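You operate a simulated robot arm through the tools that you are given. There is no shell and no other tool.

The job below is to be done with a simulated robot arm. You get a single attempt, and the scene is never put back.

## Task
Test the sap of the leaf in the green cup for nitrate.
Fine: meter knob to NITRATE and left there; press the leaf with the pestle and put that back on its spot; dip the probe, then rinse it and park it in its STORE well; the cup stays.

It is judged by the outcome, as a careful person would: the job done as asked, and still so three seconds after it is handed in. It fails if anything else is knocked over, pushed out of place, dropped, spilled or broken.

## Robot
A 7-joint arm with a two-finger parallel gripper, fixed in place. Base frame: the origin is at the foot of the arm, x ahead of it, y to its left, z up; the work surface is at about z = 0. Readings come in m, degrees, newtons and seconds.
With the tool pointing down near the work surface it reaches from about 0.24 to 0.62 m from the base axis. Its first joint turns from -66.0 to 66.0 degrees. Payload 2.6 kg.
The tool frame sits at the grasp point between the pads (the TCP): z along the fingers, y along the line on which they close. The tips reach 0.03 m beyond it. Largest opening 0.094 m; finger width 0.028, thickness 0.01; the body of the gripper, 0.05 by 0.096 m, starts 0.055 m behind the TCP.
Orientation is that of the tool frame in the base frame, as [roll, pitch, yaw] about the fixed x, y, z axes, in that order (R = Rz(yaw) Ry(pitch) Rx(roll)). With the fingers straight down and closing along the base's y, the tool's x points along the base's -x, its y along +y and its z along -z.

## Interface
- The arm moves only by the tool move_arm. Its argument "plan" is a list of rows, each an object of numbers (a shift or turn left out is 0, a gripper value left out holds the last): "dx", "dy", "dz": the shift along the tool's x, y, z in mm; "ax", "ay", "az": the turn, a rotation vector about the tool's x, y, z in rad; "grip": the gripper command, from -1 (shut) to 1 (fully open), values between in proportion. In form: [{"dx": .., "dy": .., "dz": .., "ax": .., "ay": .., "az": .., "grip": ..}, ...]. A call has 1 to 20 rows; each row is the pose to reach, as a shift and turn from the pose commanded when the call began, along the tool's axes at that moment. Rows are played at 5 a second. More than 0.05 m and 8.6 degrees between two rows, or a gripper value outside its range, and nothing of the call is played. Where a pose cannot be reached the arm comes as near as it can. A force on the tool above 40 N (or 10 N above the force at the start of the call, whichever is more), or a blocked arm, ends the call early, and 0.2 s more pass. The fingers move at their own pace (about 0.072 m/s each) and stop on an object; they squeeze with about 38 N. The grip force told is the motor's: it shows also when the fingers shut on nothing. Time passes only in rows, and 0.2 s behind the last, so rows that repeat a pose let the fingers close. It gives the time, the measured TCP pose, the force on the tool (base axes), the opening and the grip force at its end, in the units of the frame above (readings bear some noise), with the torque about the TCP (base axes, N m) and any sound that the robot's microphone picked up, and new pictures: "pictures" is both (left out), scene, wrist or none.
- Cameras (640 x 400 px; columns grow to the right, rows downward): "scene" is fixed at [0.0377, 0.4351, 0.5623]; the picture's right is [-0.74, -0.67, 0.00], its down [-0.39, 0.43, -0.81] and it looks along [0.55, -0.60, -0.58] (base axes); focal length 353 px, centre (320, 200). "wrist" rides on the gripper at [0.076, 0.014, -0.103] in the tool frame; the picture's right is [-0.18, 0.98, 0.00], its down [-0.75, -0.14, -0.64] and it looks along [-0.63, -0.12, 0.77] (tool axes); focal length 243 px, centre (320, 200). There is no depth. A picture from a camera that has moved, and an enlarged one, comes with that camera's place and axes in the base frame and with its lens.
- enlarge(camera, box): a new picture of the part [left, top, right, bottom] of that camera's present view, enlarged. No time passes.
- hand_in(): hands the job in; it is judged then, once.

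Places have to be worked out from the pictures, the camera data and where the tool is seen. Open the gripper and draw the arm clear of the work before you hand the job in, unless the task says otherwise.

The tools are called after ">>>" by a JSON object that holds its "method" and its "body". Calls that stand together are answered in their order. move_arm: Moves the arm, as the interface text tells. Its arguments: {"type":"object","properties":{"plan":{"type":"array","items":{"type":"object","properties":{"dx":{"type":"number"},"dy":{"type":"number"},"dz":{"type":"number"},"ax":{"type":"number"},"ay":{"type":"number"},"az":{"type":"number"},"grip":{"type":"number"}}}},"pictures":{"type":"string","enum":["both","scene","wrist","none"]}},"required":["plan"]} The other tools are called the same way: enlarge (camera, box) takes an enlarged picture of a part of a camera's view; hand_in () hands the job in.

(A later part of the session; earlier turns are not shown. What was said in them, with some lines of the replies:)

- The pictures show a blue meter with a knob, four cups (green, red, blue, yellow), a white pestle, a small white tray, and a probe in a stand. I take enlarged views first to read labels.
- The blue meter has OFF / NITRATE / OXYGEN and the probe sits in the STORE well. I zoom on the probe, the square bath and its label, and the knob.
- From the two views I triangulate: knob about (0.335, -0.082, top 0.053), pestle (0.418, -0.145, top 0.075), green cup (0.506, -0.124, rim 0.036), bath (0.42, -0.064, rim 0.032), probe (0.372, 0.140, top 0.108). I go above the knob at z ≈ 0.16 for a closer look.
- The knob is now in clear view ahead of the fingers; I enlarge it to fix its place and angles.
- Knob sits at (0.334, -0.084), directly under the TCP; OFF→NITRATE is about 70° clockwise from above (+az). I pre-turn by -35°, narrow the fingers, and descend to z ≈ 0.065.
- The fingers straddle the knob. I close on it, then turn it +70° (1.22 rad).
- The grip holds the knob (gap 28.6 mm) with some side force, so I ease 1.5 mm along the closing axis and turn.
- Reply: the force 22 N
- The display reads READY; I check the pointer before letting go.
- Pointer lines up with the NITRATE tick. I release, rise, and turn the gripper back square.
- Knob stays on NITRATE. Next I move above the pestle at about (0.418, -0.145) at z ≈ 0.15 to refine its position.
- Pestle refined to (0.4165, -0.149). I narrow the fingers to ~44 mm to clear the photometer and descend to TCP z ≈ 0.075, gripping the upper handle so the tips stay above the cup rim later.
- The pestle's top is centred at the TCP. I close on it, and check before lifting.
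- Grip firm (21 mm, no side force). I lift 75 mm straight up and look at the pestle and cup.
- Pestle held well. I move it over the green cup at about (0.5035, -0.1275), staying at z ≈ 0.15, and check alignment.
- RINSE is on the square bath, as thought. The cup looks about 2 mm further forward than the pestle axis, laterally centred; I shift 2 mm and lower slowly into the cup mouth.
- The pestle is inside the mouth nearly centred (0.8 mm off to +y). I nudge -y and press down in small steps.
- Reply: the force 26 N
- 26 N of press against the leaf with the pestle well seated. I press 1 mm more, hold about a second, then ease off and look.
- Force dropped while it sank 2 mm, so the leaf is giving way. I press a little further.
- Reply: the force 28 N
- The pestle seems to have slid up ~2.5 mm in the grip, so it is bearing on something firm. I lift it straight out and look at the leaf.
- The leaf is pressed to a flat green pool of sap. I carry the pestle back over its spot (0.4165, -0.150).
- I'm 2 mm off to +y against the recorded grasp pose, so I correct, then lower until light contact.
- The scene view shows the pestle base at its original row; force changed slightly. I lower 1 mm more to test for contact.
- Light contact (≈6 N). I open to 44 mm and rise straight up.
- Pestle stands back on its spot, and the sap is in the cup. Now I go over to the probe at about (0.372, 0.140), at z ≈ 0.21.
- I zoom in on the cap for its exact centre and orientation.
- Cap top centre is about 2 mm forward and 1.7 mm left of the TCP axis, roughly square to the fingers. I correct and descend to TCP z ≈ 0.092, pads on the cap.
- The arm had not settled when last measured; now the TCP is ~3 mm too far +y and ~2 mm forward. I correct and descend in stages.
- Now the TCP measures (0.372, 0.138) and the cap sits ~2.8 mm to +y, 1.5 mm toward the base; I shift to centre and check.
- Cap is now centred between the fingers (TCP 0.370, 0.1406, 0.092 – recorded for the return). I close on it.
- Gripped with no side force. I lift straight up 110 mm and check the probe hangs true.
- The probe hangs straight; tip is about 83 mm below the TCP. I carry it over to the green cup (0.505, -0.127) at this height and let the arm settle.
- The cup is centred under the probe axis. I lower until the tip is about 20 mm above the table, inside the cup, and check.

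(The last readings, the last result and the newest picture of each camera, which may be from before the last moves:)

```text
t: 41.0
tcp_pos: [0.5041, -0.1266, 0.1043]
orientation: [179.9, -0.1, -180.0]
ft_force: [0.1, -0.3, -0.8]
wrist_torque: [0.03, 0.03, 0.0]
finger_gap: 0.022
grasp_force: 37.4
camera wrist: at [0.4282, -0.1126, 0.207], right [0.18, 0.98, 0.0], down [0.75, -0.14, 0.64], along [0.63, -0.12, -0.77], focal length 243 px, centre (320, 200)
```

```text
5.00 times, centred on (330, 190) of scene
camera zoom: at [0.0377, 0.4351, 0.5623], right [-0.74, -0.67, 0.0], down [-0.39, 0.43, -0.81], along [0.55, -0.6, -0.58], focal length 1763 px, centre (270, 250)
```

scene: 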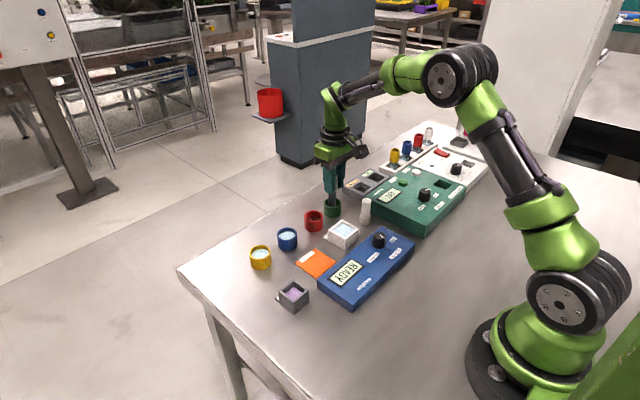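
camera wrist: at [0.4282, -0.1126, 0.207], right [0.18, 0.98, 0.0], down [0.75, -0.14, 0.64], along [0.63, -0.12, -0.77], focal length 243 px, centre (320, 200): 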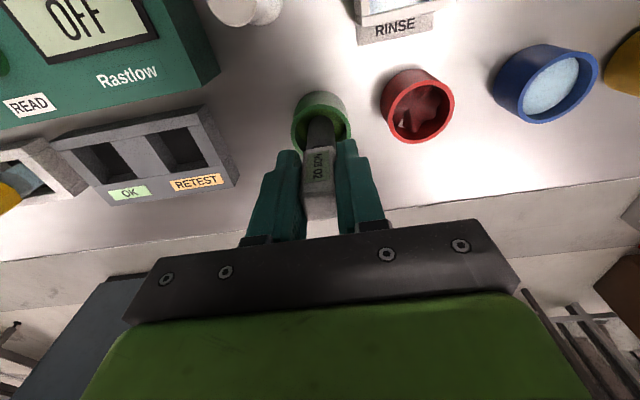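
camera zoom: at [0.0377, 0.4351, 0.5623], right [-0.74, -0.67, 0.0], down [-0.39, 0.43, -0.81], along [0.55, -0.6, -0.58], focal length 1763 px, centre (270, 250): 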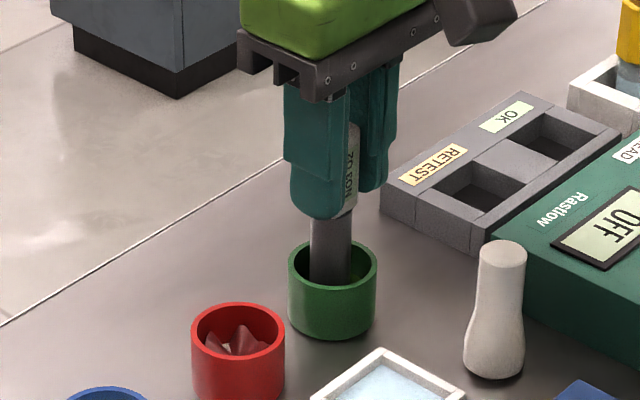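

Centred inside the cup with no contact. I lower in small steps, watching force, until the tip is in the sap.

>>> {"method": "move_arm", "body": {"plan": [{"dz": 3}, {"dz": 5}, {"dz": 7}, {"dz": 8}, {"dz": 8}]}}

>>> {"method": "enlarge", "body": {"camera": "scene", "box": [290, 150, 440, 310]}}

>>> {"method": "enlarge", "body": {"camera": "wrist", "box": [240, 60, 400, 220]}}

```text
t: 42.2
tcp_pos: [0.505, -0.1274, 0.1004]
orientation: [-180.0, 0.2, 180.0]
ft_force: [-2.8, -0.3, 13.3]
wrist_torque: [0.0, 0.12, -0.04]
finger_gap: 0.0223
grasp_force: 38.1
camera wrist: at [0.4289, -0.1125, 0.2018], right [0.18, 0.98, 0.0], down [0.75, -0.14, 0.64], along [0.63, -0.12, -0.76], focal length 243 px, centre (320, 200)
```

scene: 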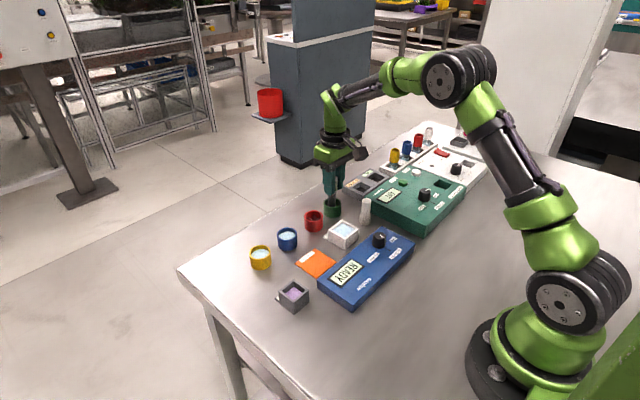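
wrist: 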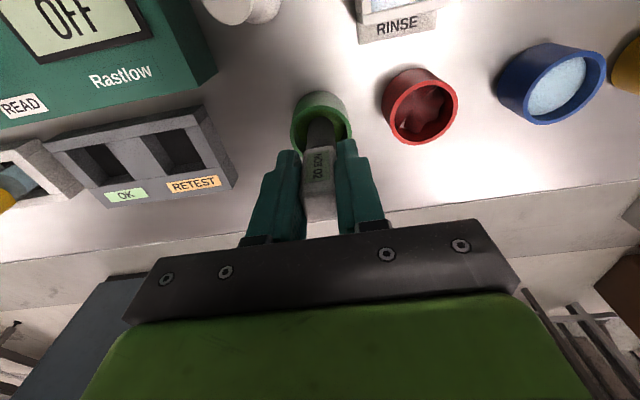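

```text
2.50 times, centred on (365, 230) of scene
camera zoom: at [0.0376, 0.4351, 0.5623], right [-0.74, -0.67, 0.0], down [-0.39, 0.43, -0.81], along [0.55, -0.6, -0.58], focal length 882 px, centre (208, 125)
```

zoom: 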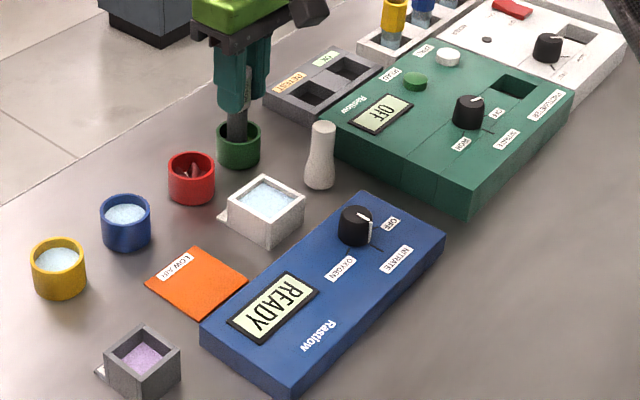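

```text
2.50 times, centred on (320, 140) of wrist
camera zoom: at [0.4289, -0.1125, 0.2018], right [0.18, 0.98, 0.0], down [0.75, -0.14, 0.64], along [0.63, -0.12, -0.76], focal length 606 px, centre (320, 350)
```

zoom: 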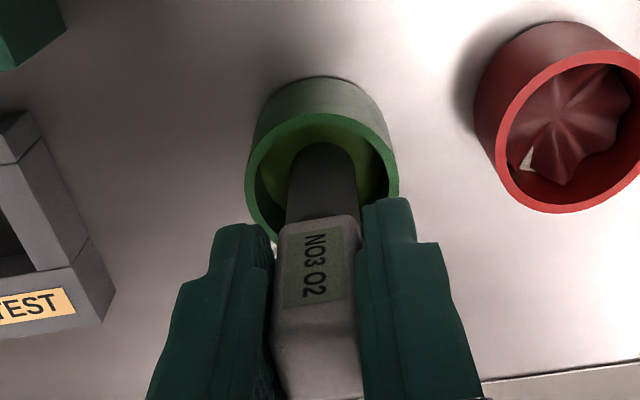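

Contact with the cup floor at ~13 N, so the tip is in the sap. I ease off 3 mm and hold about two seconds for the reading.

>>> {"method": "move_arm", "body": {"plan": [{"dz": -2}, {"dz": -3}, {"dz": -3}, {"dz": -3}, {"dz": -3}, {"dz": -3}, {"dz": -3}, {"dz": -3}, {"dz": -3}, {"dz": -3}]}}

>>> {"method": "enlarge", "body": {"camera": "scene", "box": [290, 150, 440, 310]}}

```text
t: 44.4
tcp_pos: [0.5034, -0.1276, 0.1001]
orientation: [-180.0, -0.1, 180.0]
ft_force: [-0.1, -0.2, 0.1]
wrist_torque: [0.02, 0.02, 0.02]
finger_gap: 0.0221
grasp_force: 38.2
camera wrist: at [0.4288, -0.1132, 0.203], right [0.18, 0.98, 0.0], down [0.75, -0.14, 0.64], along [0.63, -0.12, -0.77], focal length 243 px, centre (320, 200)
```

scene: 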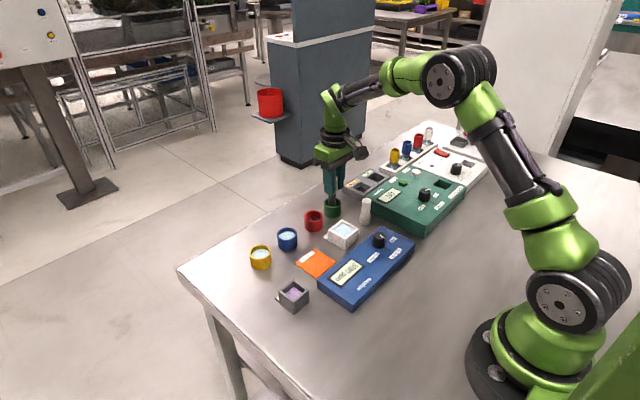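
wrist: 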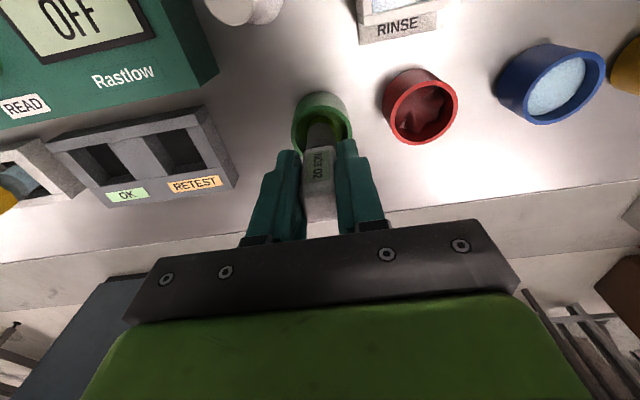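

```text
2.50 times, centred on (365, 230) of scene
camera zoom: at [0.0377, 0.4351, 0.5623], right [-0.74, -0.67, 0.0], down [-0.39, 0.43, -0.81], along [0.55, -0.6, -0.58], focal length 882 px, centre (208, 125)
```

zoom: 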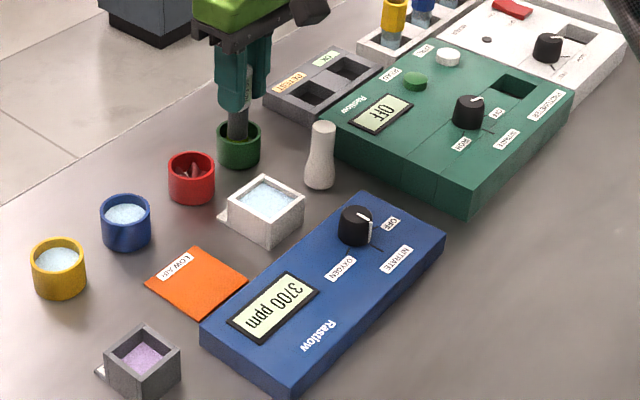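

The meter reads 3700 ppm. I lift the probe straight out and carry it over the RINSE bath at about (0.419, -0.067).

>>> {"method": "move_arm", "body": {"plan": [{"dz": -10}, {"dz": -30}, {"dz": -55}, {"dz": -75}, {"dz": -75}, {"dx": 20, "dy": 14, "dz": -75}, {"dx": 42, "dy": 29, "dz": -75}, {"dx": 64, "dy": 45, "dz": -75}, {"dx": 85, "dy": 60, "dz": -75}, {"dx": 85, "dy": 60, "dz": -75}, {"dx": 85, "dy": 60, "dz": -75}]}}

>>> {"method": "enlarge", "body": {"camera": "wrist", "box": [240, 60, 400, 220]}}

>>> {"method": "enlarge", "body": {"camera": "scene", "box": [290, 150, 400, 260]}}

```text
t: 46.8
tcp_pos: [0.4199, -0.0649, 0.1747]
orientation: [-180.0, 0.0, 179.9]
ft_force: [-0.9, 0.9, -1.2]
wrist_torque: [-0.01, 0.0, 0.01]
finger_gap: 0.022
grasp_force: 38.0
camera wrist: at [0.3433, -0.0506, 0.2773], right [0.18, 0.98, 0.0], down [0.75, -0.14, 0.64], along [0.63, -0.12, -0.77], focal length 243 px, centre (320, 200)
```

scene: 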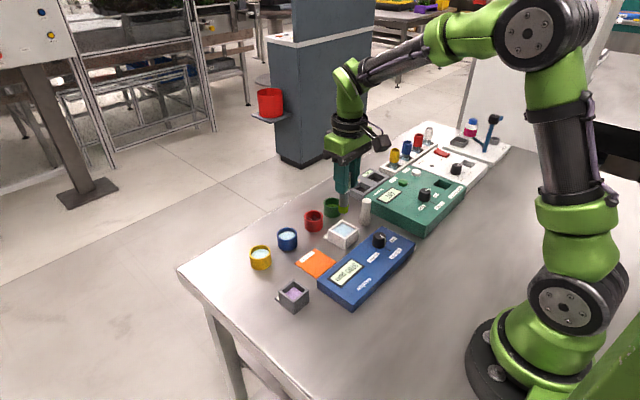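
wrist: 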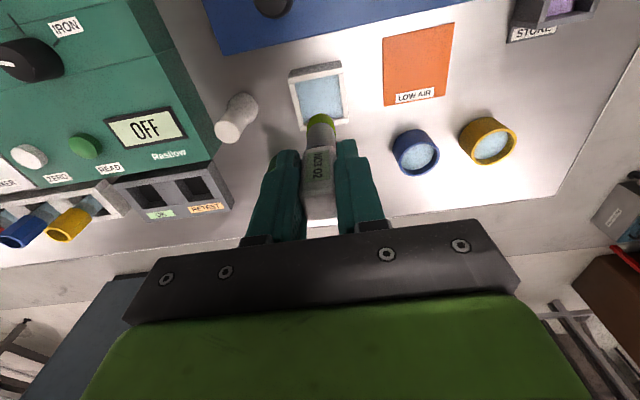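

```text
2.50 times, centred on (320, 140) of wrist
camera zoom: at [0.3433, -0.0506, 0.2773], right [0.18, 0.98, 0.0], down [0.75, -0.14, 0.64], along [0.63, -0.12, -0.77], focal length 606 px, centre (320, 350)
```

zoom: 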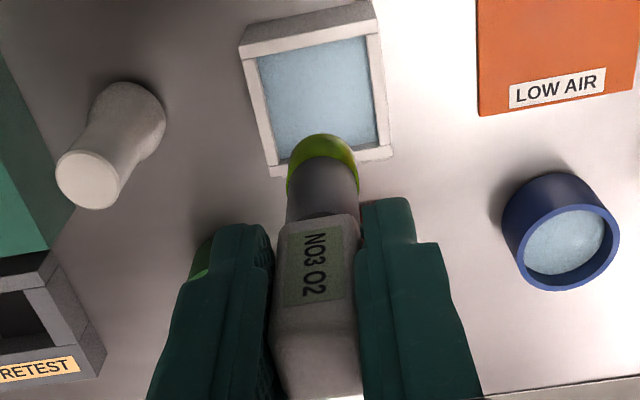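

```text
3.64 times, centred on (345, 205) of scene
camera zoom: at [0.0377, 0.4351, 0.5623], right [-0.74, -0.67, 0.0], down [-0.39, 0.43, -0.81], along [0.55, -0.6, -0.58], focal length 1282 px, centre (229, 182)
```

zoom: 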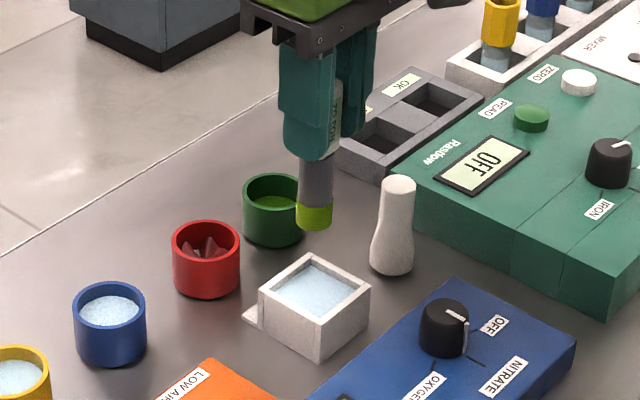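

The sap-wet tip is over the bath, within ~2 mm of its centre. I shift 1.5 mm forward and lower it into the water.

>>> {"method": "move_arm", "body": {"plan": [{"dx": -1.5, "dz": 15}, {"dx": -1.5, "dz": 30}, {"dx": -1.5, "dz": 42}, {"dx": -1.5, "dz": 52}, {"dx": -1.5, "dz": 60}, {"dx": -1.5, "dz": 60}]}}

>>> {"method": "enlarge", "body": {"camera": "wrist", "box": [240, 60, 400, 220]}}

>>> {"method": "enlarge", "body": {"camera": "scene", "box": [290, 150, 400, 260]}}

```text
t: 48.2
tcp_pos: [0.4204, -0.0667, 0.1141]
orientation: [-180.0, 0.0, 180.0]
ft_force: [-0.9, -0.5, -0.4]
wrist_torque: [0.01, -0.02, 0.0]
finger_gap: 0.0221
grasp_force: 38.0
camera wrist: at [0.3441, -0.0525, 0.2171], right [0.18, 0.98, 0.0], down [0.75, -0.14, 0.64], along [0.63, -0.12, -0.77], focal length 243 px, centre (320, 200)
```

scene: 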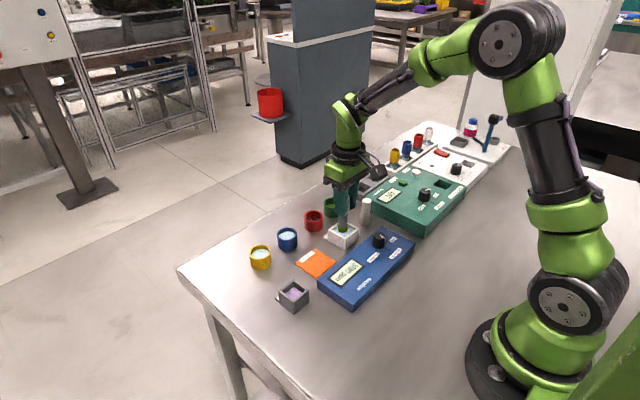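
wrist: 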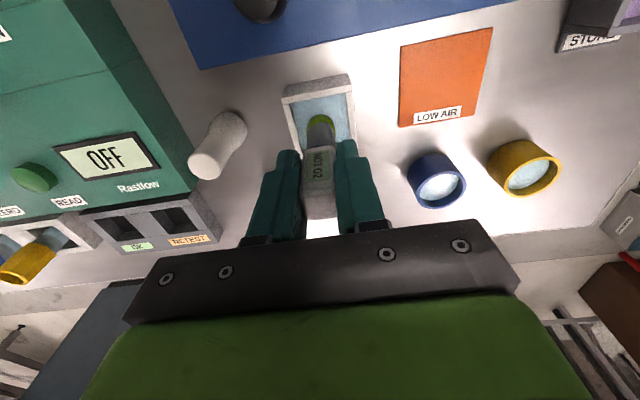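

```text
2.50 times, centred on (320, 140) of wrist
camera zoom: at [0.3441, -0.0525, 0.2171], right [0.18, 0.98, 0.0], down [0.75, -0.14, 0.64], along [0.63, -0.12, -0.77], focal length 606 px, centre (320, 350)
```

zoom: 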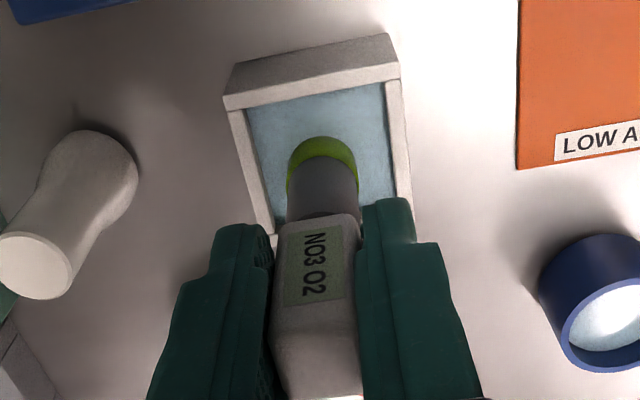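

```text
3.64 times, centred on (345, 205) of scene
camera zoom: at [0.0377, 0.4351, 0.5623], right [-0.74, -0.67, 0.0], down [-0.39, 0.43, -0.81], along [0.55, -0.6, -0.58], focal length 1282 px, centre (229, 182)
```

zoom: 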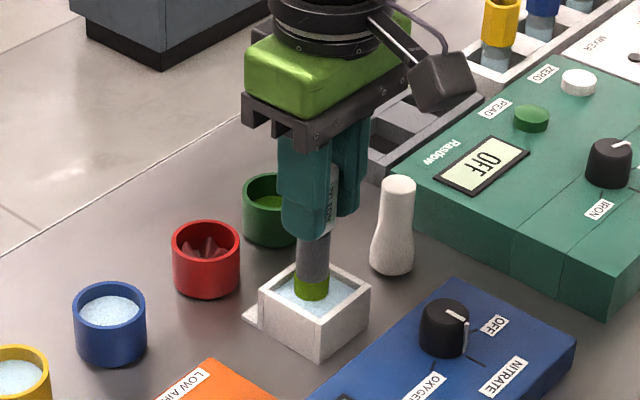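

The tip is at the water surface, centred. I lower further into the water, watching for the floor.

>>> {"method": "move_arm", "body": {"plan": [{"dz": 4}, {"dz": 7}, {"dz": 10}, {"dz": 12}, {"dz": 12}, {"dz": 12}]}}

>>> {"method": "enlarge", "body": {"camera": "scene", "box": [290, 150, 400, 260]}}

>>> {"method": "enlarge", "body": {"camera": "wrist", "box": [240, 60, 400, 220]}}

```text
t: 49.6
tcp_pos: [0.4208, -0.0671, 0.1017]
orientation: [-179.9, 0.0, 180.0]
ft_force: [-0.1, -0.6, -0.6]
wrist_torque: [0.0, -0.01, 0.0]
finger_gap: 0.0221
grasp_force: 37.6
camera wrist: at [0.3447, -0.053, 0.2051], right [0.18, 0.98, 0.0], down [0.75, -0.14, 0.64], along [0.63, -0.12, -0.77], focal length 243 px, centre (320, 200)
```

scene: 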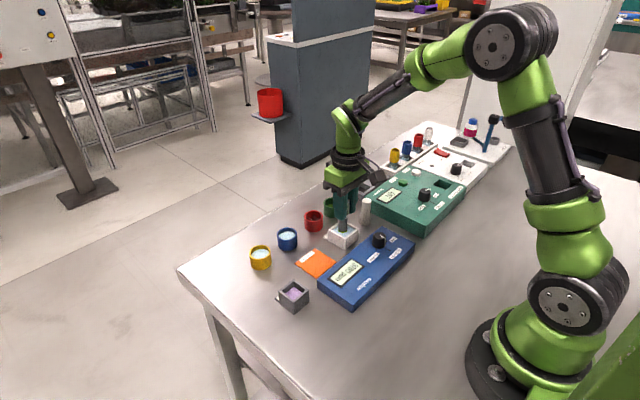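
wrist: 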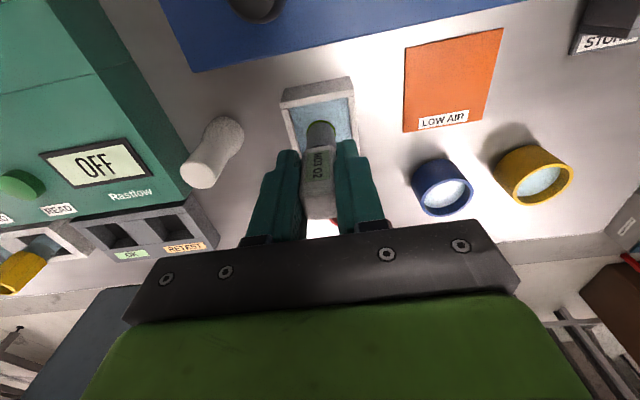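

```text
3.64 times, centred on (345, 205) of scene
camera zoom: at [0.0377, 0.4351, 0.5623], right [-0.74, -0.67, 0.0], down [-0.39, 0.43, -0.81], along [0.55, -0.6, -0.58], focal length 1282 px, centre (229, 182)
```

zoom: 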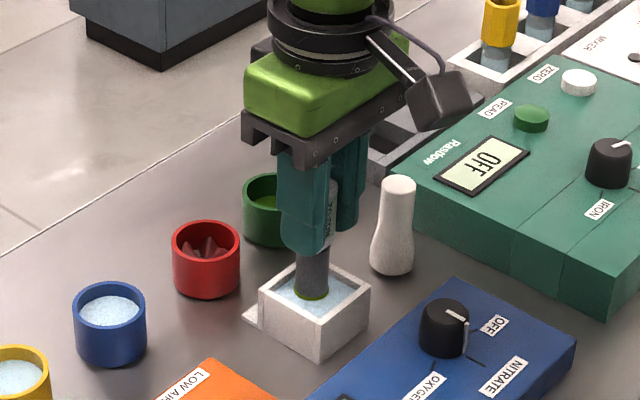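

```text
2.50 times, centred on (320, 140) of wrist
camera zoom: at [0.3447, -0.053, 0.2051], right [0.18, 0.98, 0.0], down [0.75, -0.14, 0.64], along [0.63, -0.12, -0.77], focal length 606 px, centre (320, 350)
```

zoom: 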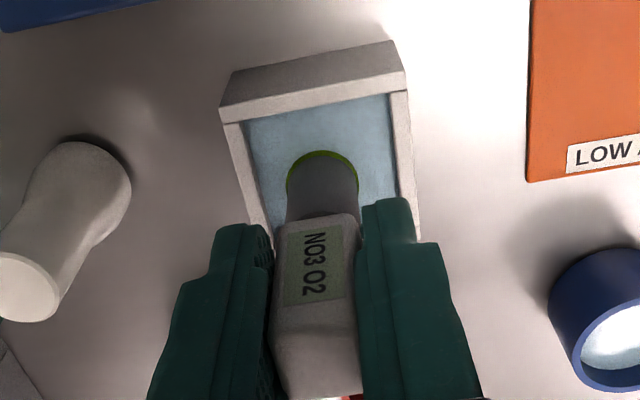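

A thin green rim still shows above water; I lower 5 mm more and hold with a gentle small swirl.

>>> {"method": "move_arm", "body": {"plan": [{"dz": 2.5}, {"dz": 5}, {"dz": 5}, {"dz": 5, "dy": 2}, {"dz": 5, "dy": 3}, {"dz": 5, "dy": 0}, {"dz": 5, "dy": -3}, {"dz": 5, "dy": 0}, {"dz": 5}, {"dz": 5}]}}

>>> {"method": "enlarge", "body": {"camera": "scene", "box": [290, 150, 400, 260]}}

>>> {"method": "enlarge", "body": {"camera": "wrist", "box": [240, 60, 400, 220]}}

```text
t: 51.8
tcp_pos: [0.4212, -0.0659, 0.0981]
orientation: [180.0, 0.0, -180.0]
ft_force: [-0.5, 0.4, -0.4]
wrist_torque: [0.03, -0.03, 0.01]
finger_gap: 0.022
grasp_force: 38.2
camera wrist: at [0.3454, -0.0518, 0.2011], right [0.18, 0.98, 0.0], down [0.75, -0.14, 0.64], along [0.63, -0.12, -0.77], focal length 243 px, centre (320, 200)
```

scene: 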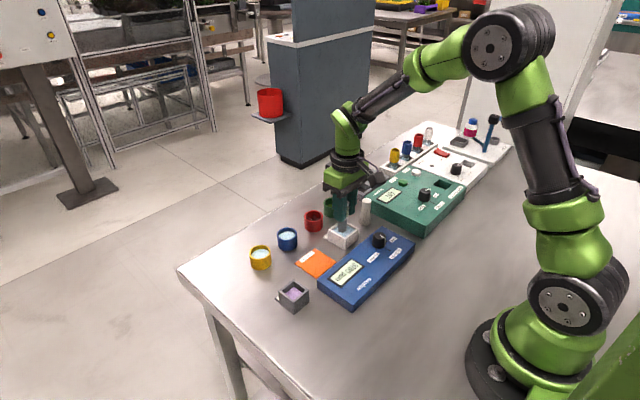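
wrist: 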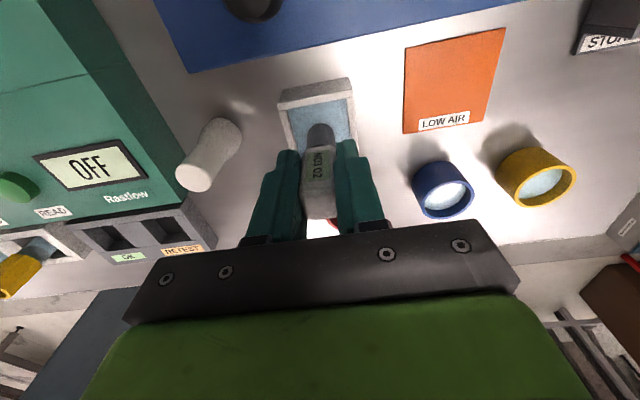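

```text
3.64 times, centred on (345, 205) of scene
camera zoom: at [0.0377, 0.4351, 0.5623], right [-0.74, -0.67, 0.0], down [-0.39, 0.43, -0.81], along [0.55, -0.6, -0.58], focal length 1282 px, centre (229, 182)
```

zoom: 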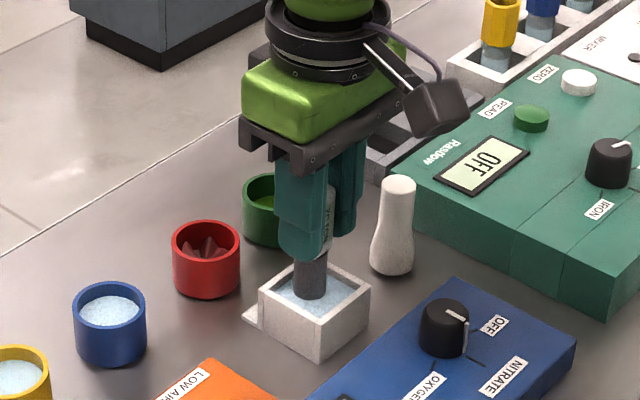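

```text
2.50 times, centred on (320, 140) of wrist
camera zoom: at [0.3454, -0.0518, 0.2011], right [0.18, 0.98, 0.0], down [0.75, -0.14, 0.64], along [0.63, -0.12, -0.77], focal length 606 px, centre (320, 350)
```

zoom: 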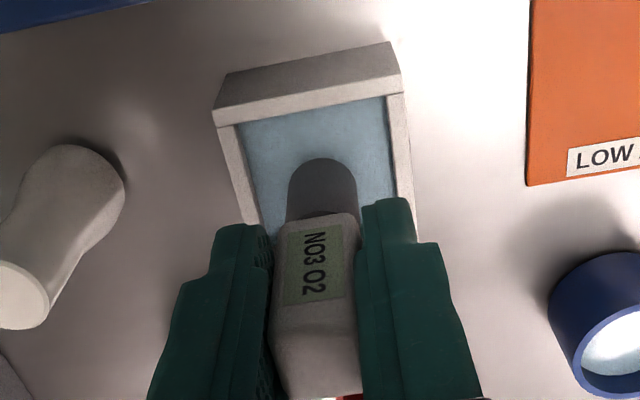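

The green is fully gone from the shaft. I lift out to z ≈ 0.20 and carry the probe back over the STORE well at TCP (0.370, 0.1405), then settle.

>>> {"method": "move_arm", "body": {"plan": [{"dz": -10}, {"dz": -30}, {"dz": -60}, {"dz": -90}, {"dz": -105}, {"dz": -105}, {"dx": 8, "dy": 33, "dz": -105}, {"dx": 17, "dy": 68, "dz": -105}, {"dx": 25, "dy": 103, "dz": -105}, {"dx": 34, "dy": 138, "dz": -105}, {"dx": 42, "dy": 171, "dz": -105}, {"dx": 48, "dy": 195, "dz": -105}, {"dx": 51, "dy": 206.5, "dz": -105}, {"dx": 51, "dy": 206.5, "dz": -105}, {"dx": 51, "dy": 206.5, "dz": -105}, {"dx": 51, "dy": 206.5, "dz": -105}]}}

>>> {"method": "enlarge", "body": {"camera": "wrist", "box": [240, 60, 400, 220]}}

>>> {"method": "enlarge", "body": {"camera": "scene", "box": [240, 180, 350, 320]}}

```text
t: 55.2
tcp_pos: [0.3704, 0.1431, 0.2027]
orientation: [-180.0, -0.1, -180.0]
ft_force: [0.6, 0.1, -0.9]
wrist_torque: [-0.01, 0.03, -0.01]
finger_gap: 0.022
grasp_force: 37.8
camera wrist: at [0.295, 0.157, 0.3056], right [0.18, 0.98, 0.0], down [0.75, -0.14, 0.64], along [0.63, -0.12, -0.77], focal length 243 px, centre (320, 200)
```

scene: 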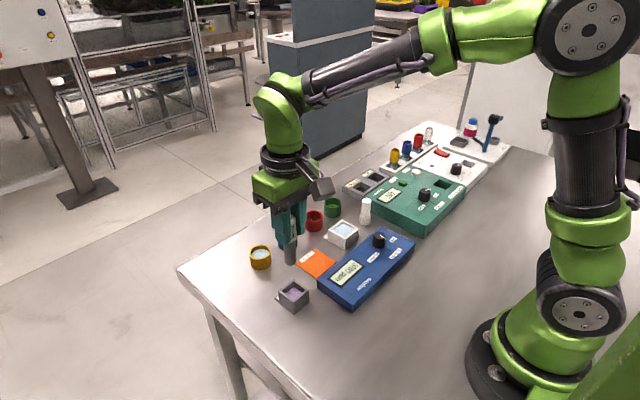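
wrist: 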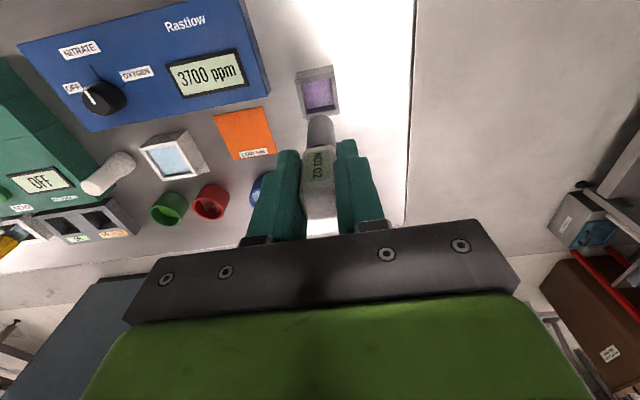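

```text
2.50 times, centred on (320, 140) of wrist
camera zoom: at [0.295, 0.157, 0.3056], right [0.18, 0.98, 0.0], down [0.75, -0.14, 0.64], along [0.63, -0.12, -0.77], focal length 606 px, centre (320, 350)
```

zoom: 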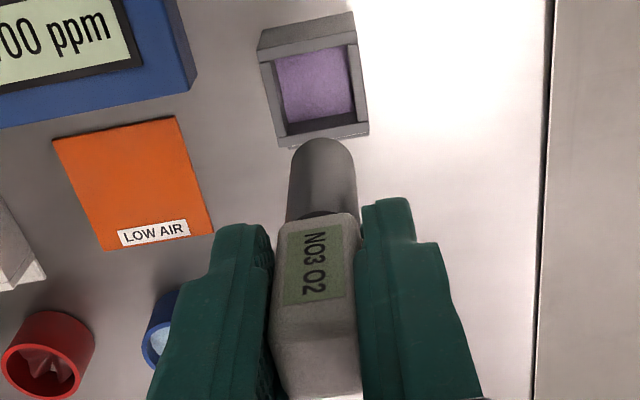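

```text
2.86 times, centred on (295, 250) of scene
camera zoom: at [0.0377, 0.4351, 0.5623], right [-0.74, -0.67, 0.0], down [-0.39, 0.43, -0.81], along [0.55, -0.6, -0.58], focal length 1008 px, centre (391, 57)
```

zoom: 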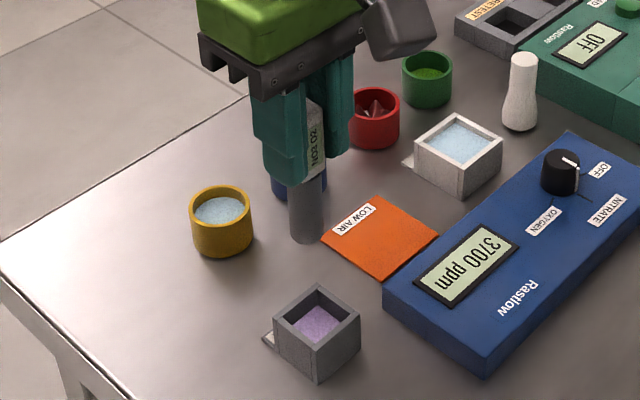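

The probe is clean. It's ~2.6 mm too far +y compared with the lift-out pose, so I shift and partly descend, stopping with the tip above the well.

>>> {"method": "move_arm", "body": {"plan": [{"dy": -2.6}, {"dy": -2.6, "dz": 20}, {"dy": -2.6, "dz": 40}, {"dy": -2.6, "dz": 58}, {"dy": -2.6, "dz": 58}, {"dy": -2.6, "dz": 58}]}}

>>> {"method": "enlarge", "body": {"camera": "wrist", "box": [240, 60, 400, 220]}}

>>> {"method": "enlarge", "body": {"camera": "scene", "box": [240, 200, 350, 320]}}

```text
t: 56.6
tcp_pos: [0.3712, 0.139, 0.1445]
orientation: [-180.0, 0.0, 180.0]
ft_force: [0.4, -0.1, -0.7]
wrist_torque: [0.0, -0.02, -0.02]
finger_gap: 0.022
grasp_force: 38.0
camera wrist: at [0.2949, 0.1529, 0.2471], right [0.18, 0.98, 0.0], down [0.75, -0.14, 0.64], along [0.63, -0.12, -0.77], focal length 243 px, centre (320, 200)
```

scene: 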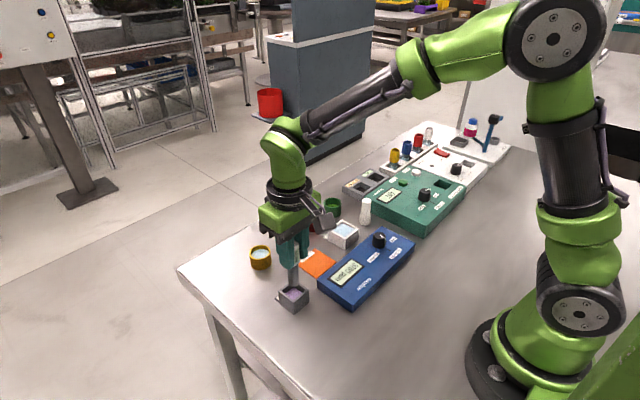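
wrist: 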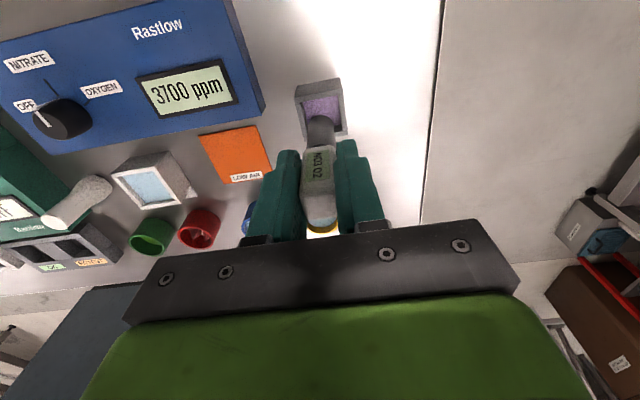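

```text
2.50 times, centred on (320, 140) of wrist
camera zoom: at [0.2949, 0.1529, 0.2471], right [0.18, 0.98, 0.0], down [0.75, -0.14, 0.64], along [0.63, -0.12, -0.77], focal length 606 px, centre (320, 350)
```

zoom: 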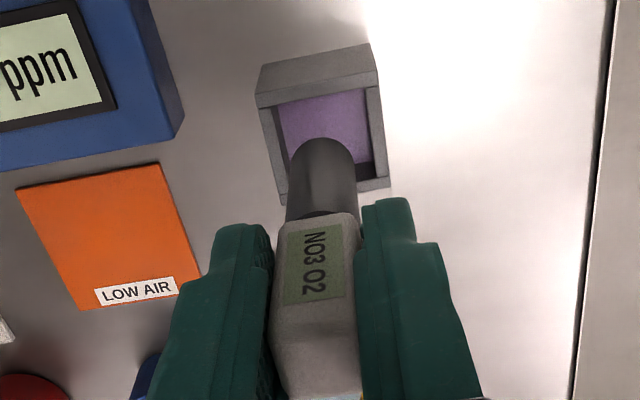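

```text
3.33 times, centred on (295, 260) of scene
camera zoom: at [0.0377, 0.4351, 0.5623], right [-0.74, -0.67, 0.0], down [-0.39, 0.43, -0.81], along [0.55, -0.6, -0.58], focal length 1176 px, centre (403, 0)
```

zoom: 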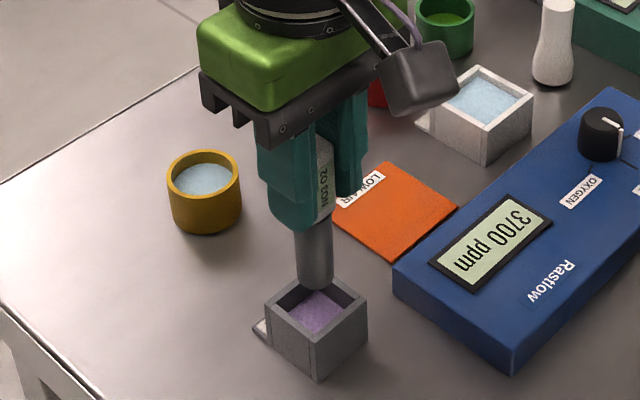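

The well centre is about 1.5 mm to +y and ~2–3 mm forward of the probe axis. I shift (2 mm, 1.5 mm), then lower the tip to just inside the well and look.

>>> {"method": "move_arm", "body": {"plan": [{"dx": -2, "dy": 1.5}, {"dx": -2, "dy": 1.5, "dz": 8}, {"dx": -2, "dy": 1.5, "dz": 18}, {"dx": -2, "dy": 1.5, "dz": 18}, {"dx": -2, "dy": 1.5, "dz": 18}]}}

>>> {"method": "enlarge", "body": {"camera": "wrist", "box": [240, 60, 400, 220]}}

>>> {"method": "enlarge", "body": {"camera": "scene", "box": [250, 230, 340, 320]}}

```text
t: 57.8
tcp_pos: [0.372, 0.1401, 0.1276]
orientation: [180.0, 0.0, -180.0]
ft_force: [-0.3, 0.4, -0.9]
wrist_torque: [-0.01, 0.0, 0.0]
finger_gap: 0.0221
grasp_force: 38.1
camera wrist: at [0.2966, 0.154, 0.2298], right [0.18, 0.98, 0.0], down [0.75, -0.14, 0.64], along [0.63, -0.12, -0.77], focal length 243 px, centre (320, 200)
```

scene: 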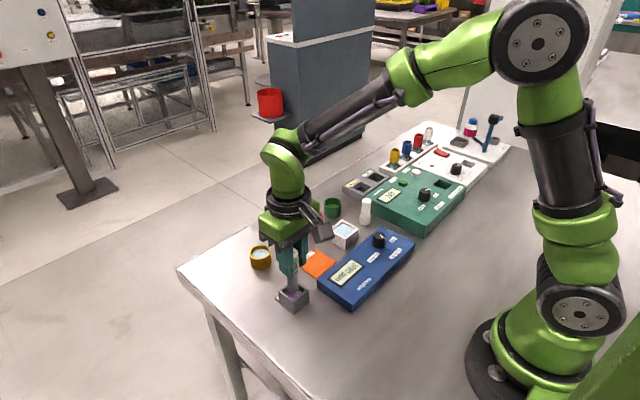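
wrist: 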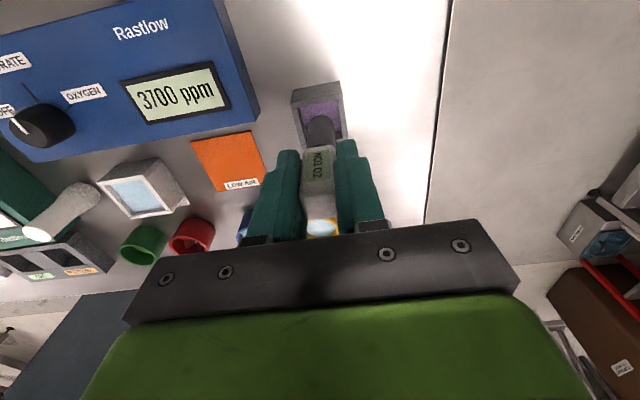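

```text
2.50 times, centred on (320, 140) of wrist
camera zoom: at [0.2966, 0.154, 0.2298], right [0.18, 0.98, 0.0], down [0.75, -0.14, 0.64], along [0.63, -0.12, -0.77], focal length 606 px, centre (320, 350)
```

zoom: 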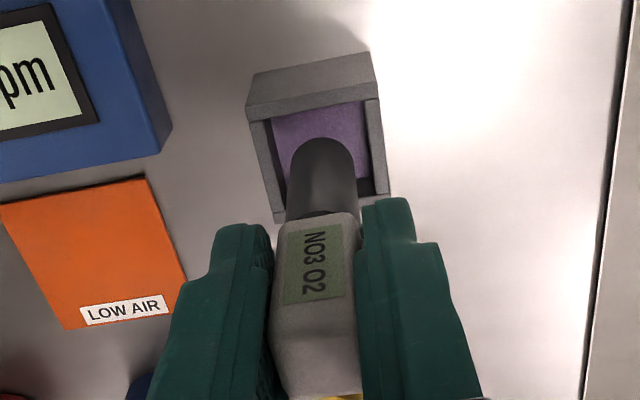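

```text
4.44 times, centred on (295, 275) of scene
camera zoom: at [0.0377, 0.4351, 0.5623], right [-0.74, -0.67, 0.0], down [-0.39, 0.43, -0.81], along [0.55, -0.6, -0.58], focal length 1567 px, centre (431, -133)
```

zoom: 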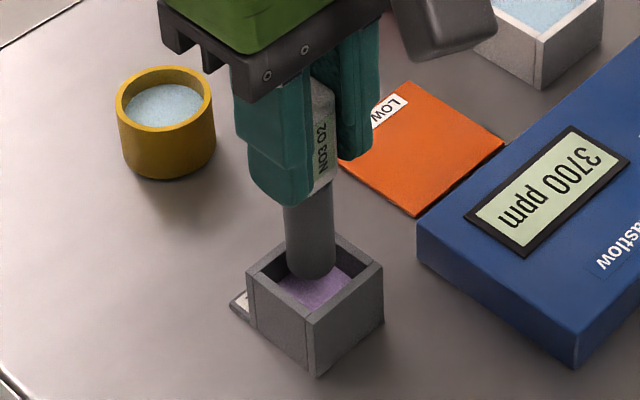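

The tip is entering the well, centred. I lower on with the final millimetres slow.

>>> {"method": "move_arm", "body": {"plan": [{"dz": 8}, {"dz": 16}, {"dz": 23}, {"dz": 28}, {"dz": 31}, {"dz": 33}, {"dz": 33}]}}

>>> {"method": "enlarge", "body": {"camera": "wrist", "box": [240, 60, 400, 220]}}

>>> {"method": "enlarge", "body": {"camera": "scene", "box": [250, 230, 340, 320]}}

```text
t: 59.4
tcp_pos: [0.3728, 0.1395, 0.0928]
orientation: [180.0, 0.0, -179.9]
ft_force: [0.6, 0.5, 0.8]
wrist_torque: [0.0, 0.02, 0.0]
finger_gap: 0.0219
grasp_force: 37.4
camera wrist: at [0.2968, 0.1537, 0.1962], right [0.18, 0.98, 0.0], down [0.75, -0.14, 0.64], along [0.63, -0.12, -0.77], focal length 243 px, centre (320, 200)
```

scene: 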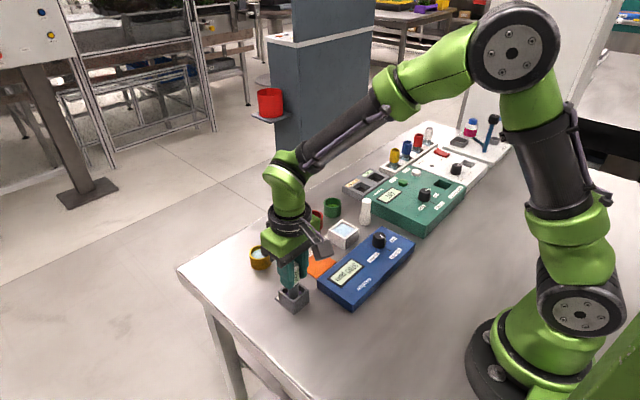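
wrist: 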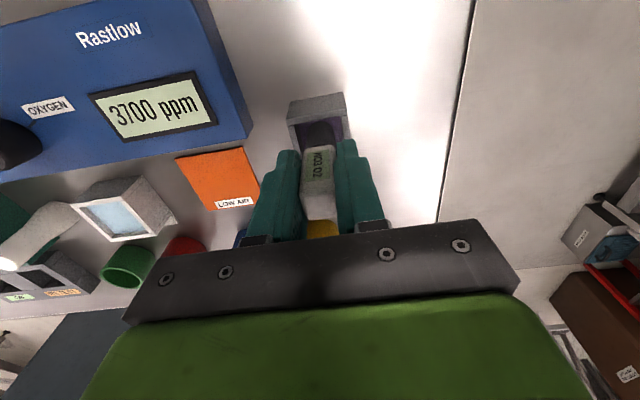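

```text
2.50 times, centred on (320, 140) of wrist
camera zoom: at [0.2968, 0.1537, 0.1962], right [0.18, 0.98, 0.0], down [0.75, -0.14, 0.64], along [0.63, -0.12, -0.77], focal length 606 px, centre (320, 350)
```

zoom: 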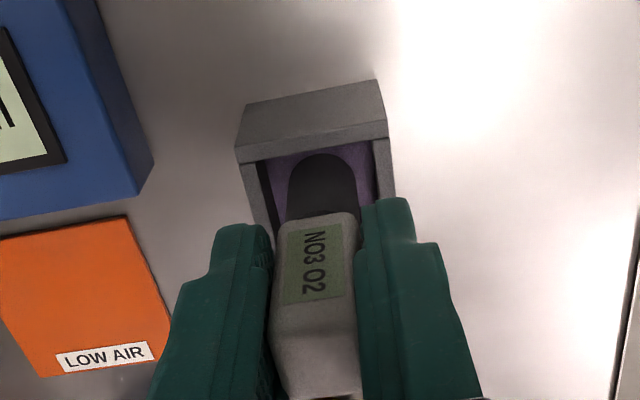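

```text
4.44 times, centred on (295, 275) of scene
camera zoom: at [0.0377, 0.4351, 0.5623], right [-0.74, -0.67, 0.0], down [-0.39, 0.43, -0.81], along [0.55, -0.6, -0.58], focal length 1567 px, centre (431, -133)
```

zoom: 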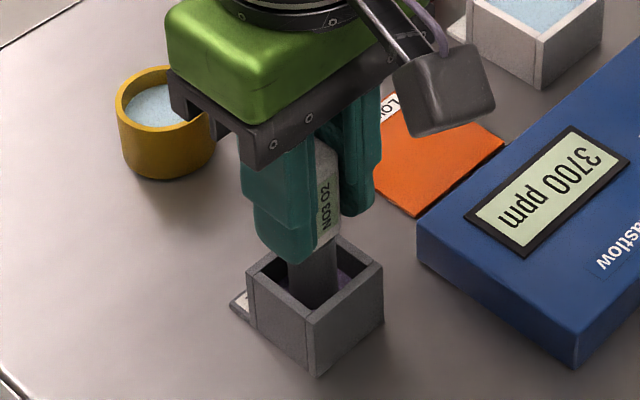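

Nearly at the floor. I step down 1–2 mm to confirm contact.

>>> {"method": "move_arm", "body": {"plan": [{"dz": 0.7}, {"dz": 1.4}, {"dz": 1.4}], "pictures": "none"}}

```text
t: 60.2
tcp_pos: [0.3706, 0.1393, 0.0928]
orientation: [179.9, 0.1, -180.0]
ft_force: [-2.7, -0.7, 14.2]
wrist_torque: [0.08, 0.23, 0.05]
finger_gap: 0.0219
grasp_force: 38.0
```

The probe stands on the well floor (14 N). I ease back 1 mm, open gently to 44 mm and rise straight up.

>>> {"method": "move_arm", "body": {"plan": [{"dz": -1}, {"dz": -1}, {"dz": -1, "grip": -0.4}, {"dz": -1, "grip": -0.06}, {"dz": -1}, {"dz": -1}, {"dz": -10}, {"dz": -30}, {"dz": -55}, {"dz": -85}, {"dz": -115}, {"dz": -115}]}}

>>> {"method": "enlarge", "body": {"camera": "wrist", "box": [240, 40, 400, 200]}}

>>> {"method": "enlarge", "body": {"camera": "scene", "box": [230, 180, 430, 320]}}

```text
t: 62.8
tcp_pos: [0.371, 0.142, 0.2076]
orientation: [180.0, 0.0, -179.9]
ft_force: [1.0, 0.3, -0.2]
wrist_torque: [0.02, 0.02, 0.01]
finger_gap: 0.0441
grasp_force: 0.0
camera wrist: at [0.2962, 0.1541, 0.3101], right [0.18, 0.98, 0.0], down [0.75, -0.14, 0.64], along [0.63, -0.12, -0.77], focal length 243 px, centre (320, 200)
```

scene: 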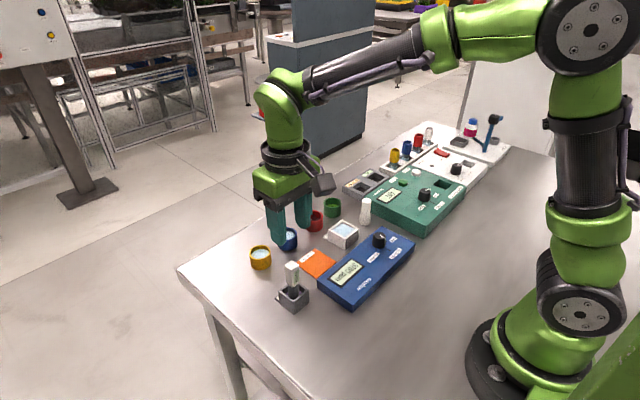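
wrist: 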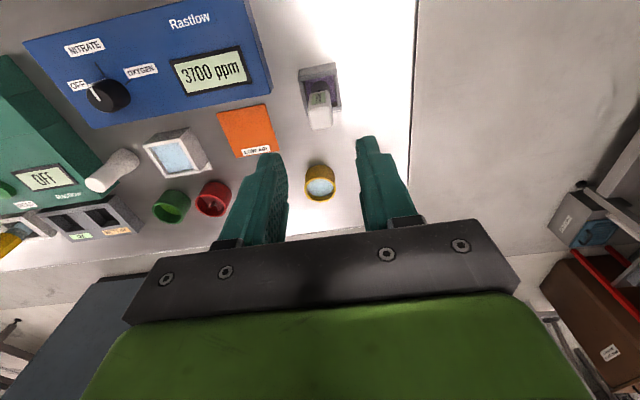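

```text
2.50 times, centred on (320, 120) of wrist
camera zoom: at [0.2962, 0.1541, 0.3101], right [0.18, 0.98, 0.0], down [0.75, -0.14, 0.64], along [0.63, -0.12, -0.77], focal length 606 px, centre (320, 400)
```

zoom: 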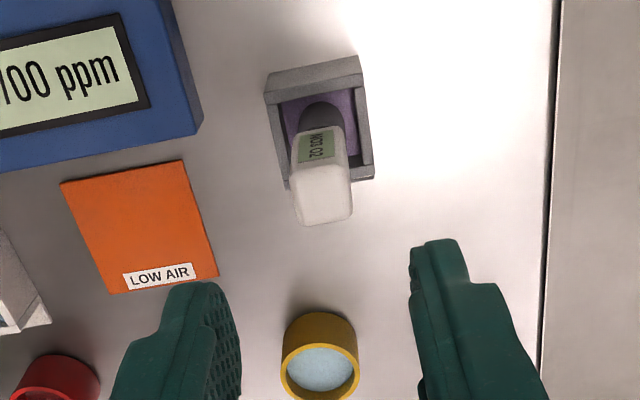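

```text
2.86 times, centred on (330, 250) of scene
camera zoom: at [0.0377, 0.4351, 0.5623], right [-0.74, -0.67, 0.0], down [-0.39, 0.43, -0.81], along [0.55, -0.6, -0.58], focal length 1008 px, centre (291, 57)
```

zoom: 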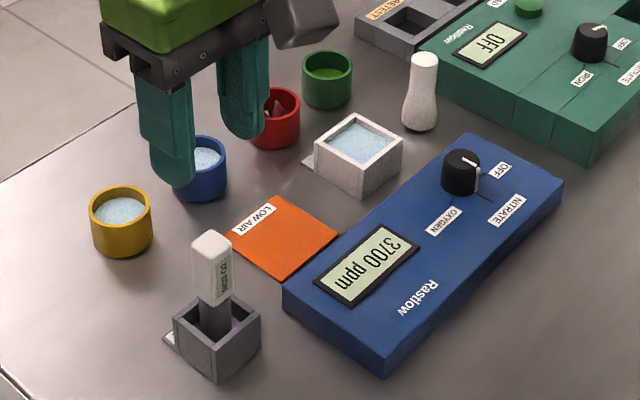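

Probe stands upright in its STORE well, pestle on its spot, knob on NITRATE, 3700 ppm shown, cup in place. I open fully, raise the arm clear and take a last look.

>>> {"method": "move_arm", "body": {"plan": [{"dz": -30, "grip": 1}, {"dz": -60}, {"dz": -95, "dy": -40}, {"dz": -95, "dy": -80}, {"dz": -95, "dy": -120}, {"dz": -95, "dy": -160}, {"dz": -95, "dy": -160}, {"dz": -95, "dy": -160}]}}

>>> {"method": "enlarge", "body": {"camera": "scene", "box": [230, 180, 430, 320]}}

>>> {"method": "enlarge", "body": {"camera": "wrist", "box": [180, 0, 500, 200]}}

```text
refused: row 3 steps farther than a row can; nothing moved
```

```text
2.86 times, centred on (330, 250) of scene
camera zoom: at [0.0377, 0.4351, 0.5623], right [-0.74, -0.67, 0.0], down [-0.39, 0.43, -0.81], along [0.55, -0.6, -0.58], focal length 1008 px, centre (291, 57)
```

zoom: 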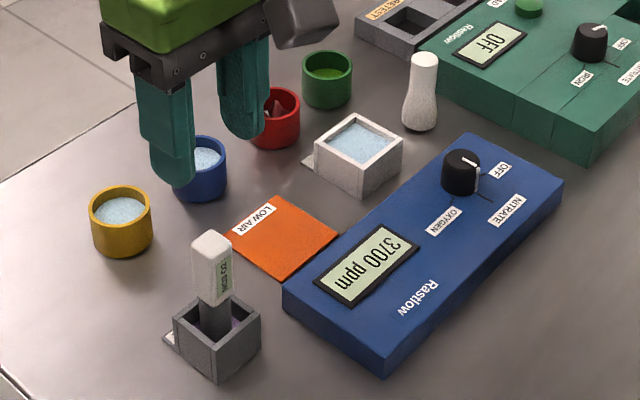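

```text
2.00 times, centred on (340, 100) of wrist
camera zoom: at [0.2962, 0.1541, 0.3101], right [0.18, 0.98, 0.0], down [0.75, -0.14, 0.64], along [0.63, -0.12, -0.77], focal length 485 px, centre (280, 400)
```

zoom: 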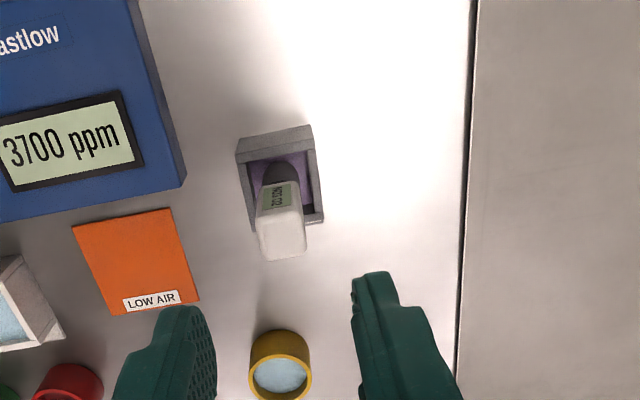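

The plan was refused for a too-large step; nothing moved. I repeat it with smaller steps.

>>> {"method": "move_arm", "body": {"plan": [{"dz": -30, "grip": 1}, {"dz": -60}, {"dz": -95}, {"dz": -95, "dy": -40}, {"dz": -95, "dy": -80}, {"dz": -95, "dy": -120}, {"dz": -95, "dy": -160}, {"dz": -95, "dy": -160}, {"dz": -95, "dy": -160}]}}

>>> {"method": "enlarge", "body": {"camera": "scene", "box": [230, 180, 430, 320]}}

>>> {"method": "enlarge", "body": {"camera": "wrist", "box": [180, 0, 500, 200]}}

```text
t: 64.8
tcp_pos: [0.3705, -0.0232, 0.3022]
orientation: [180.0, 0.0, -180.0]
ft_force: [1.0, 0.5, 0.5]
wrist_torque: [0.01, -0.02, -0.01]
finger_gap: 0.0939
grasp_force: 0.1
camera wrist: at [0.2959, -0.009, 0.405], right [0.18, 0.98, 0.0], down [0.75, -0.14, 0.64], along [0.63, -0.12, -0.77], focal length 243 px, centre (320, 200)
```

scene: 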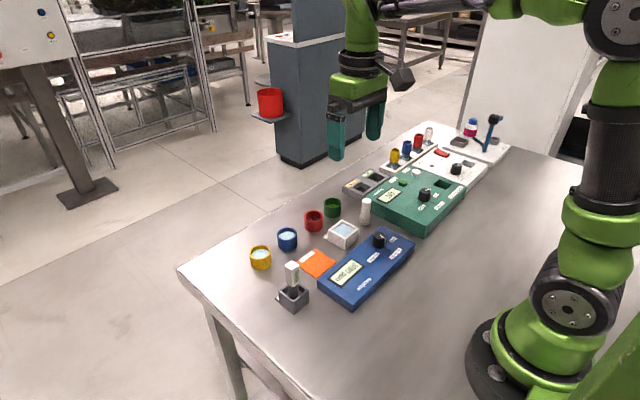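
wrist: 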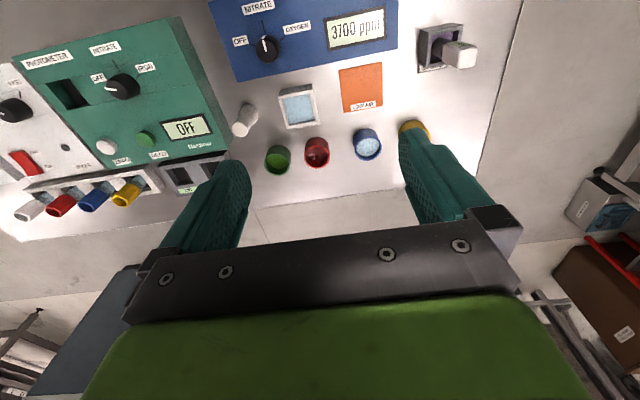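

```text
2.86 times, centred on (330, 250) of scene
camera zoom: at [0.0377, 0.4351, 0.5623], right [-0.74, -0.67, 0.0], down [-0.39, 0.43, -0.81], along [0.55, -0.6, -0.58], focal length 1008 px, centre (291, 57)
```

zoom: 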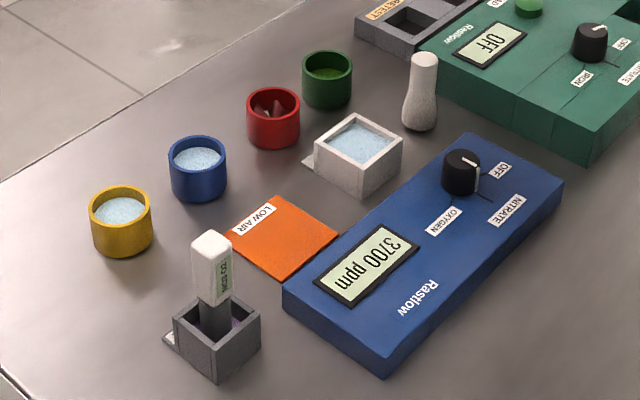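

```text
2.00 times, centred on (340, 100) of wrist
camera zoom: at [0.2959, -0.009, 0.405], right [0.18, 0.98, 0.0], down [0.75, -0.14, 0.64], along [0.63, -0.12, -0.77], focal length 485 px, centre (280, 400)
```

zoom: 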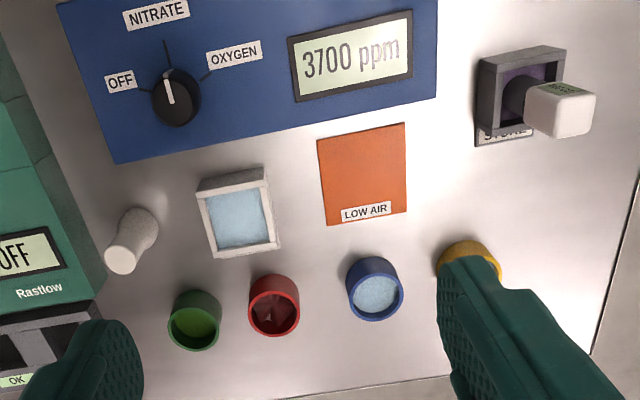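

Everything is in place: knob on NITRATE, reading 3700 ppm, leaf pressed, pestle back, probe rinsed and stored, cups undisturbed, arm clear and open. I hand the job in.

>>> {"method": "hand_in", "body": {}}

```text
The job is handed in.
```

The nitrate test is done: the meter read **3700 ppm** for the sap of the leaf in the green cup. I've handed the job in.

- **Meter:** the knob is on NITRATE and left there, and the reading is still on the display.
- **Leaf and pestle:** the leaf is pressed down to a pool of sap, and the pestle is standing back on its spot.
- **Probe:** I dipped it in the sap, then rinsed it in the RINSE bath until no green showed on the shaft. It now stands upright in its STORE well.
- **Everything else:** in the final pictures the green cup and the other items are where they started. I saw nothing spilled or knocked over, and the arm is open and clear of the work.
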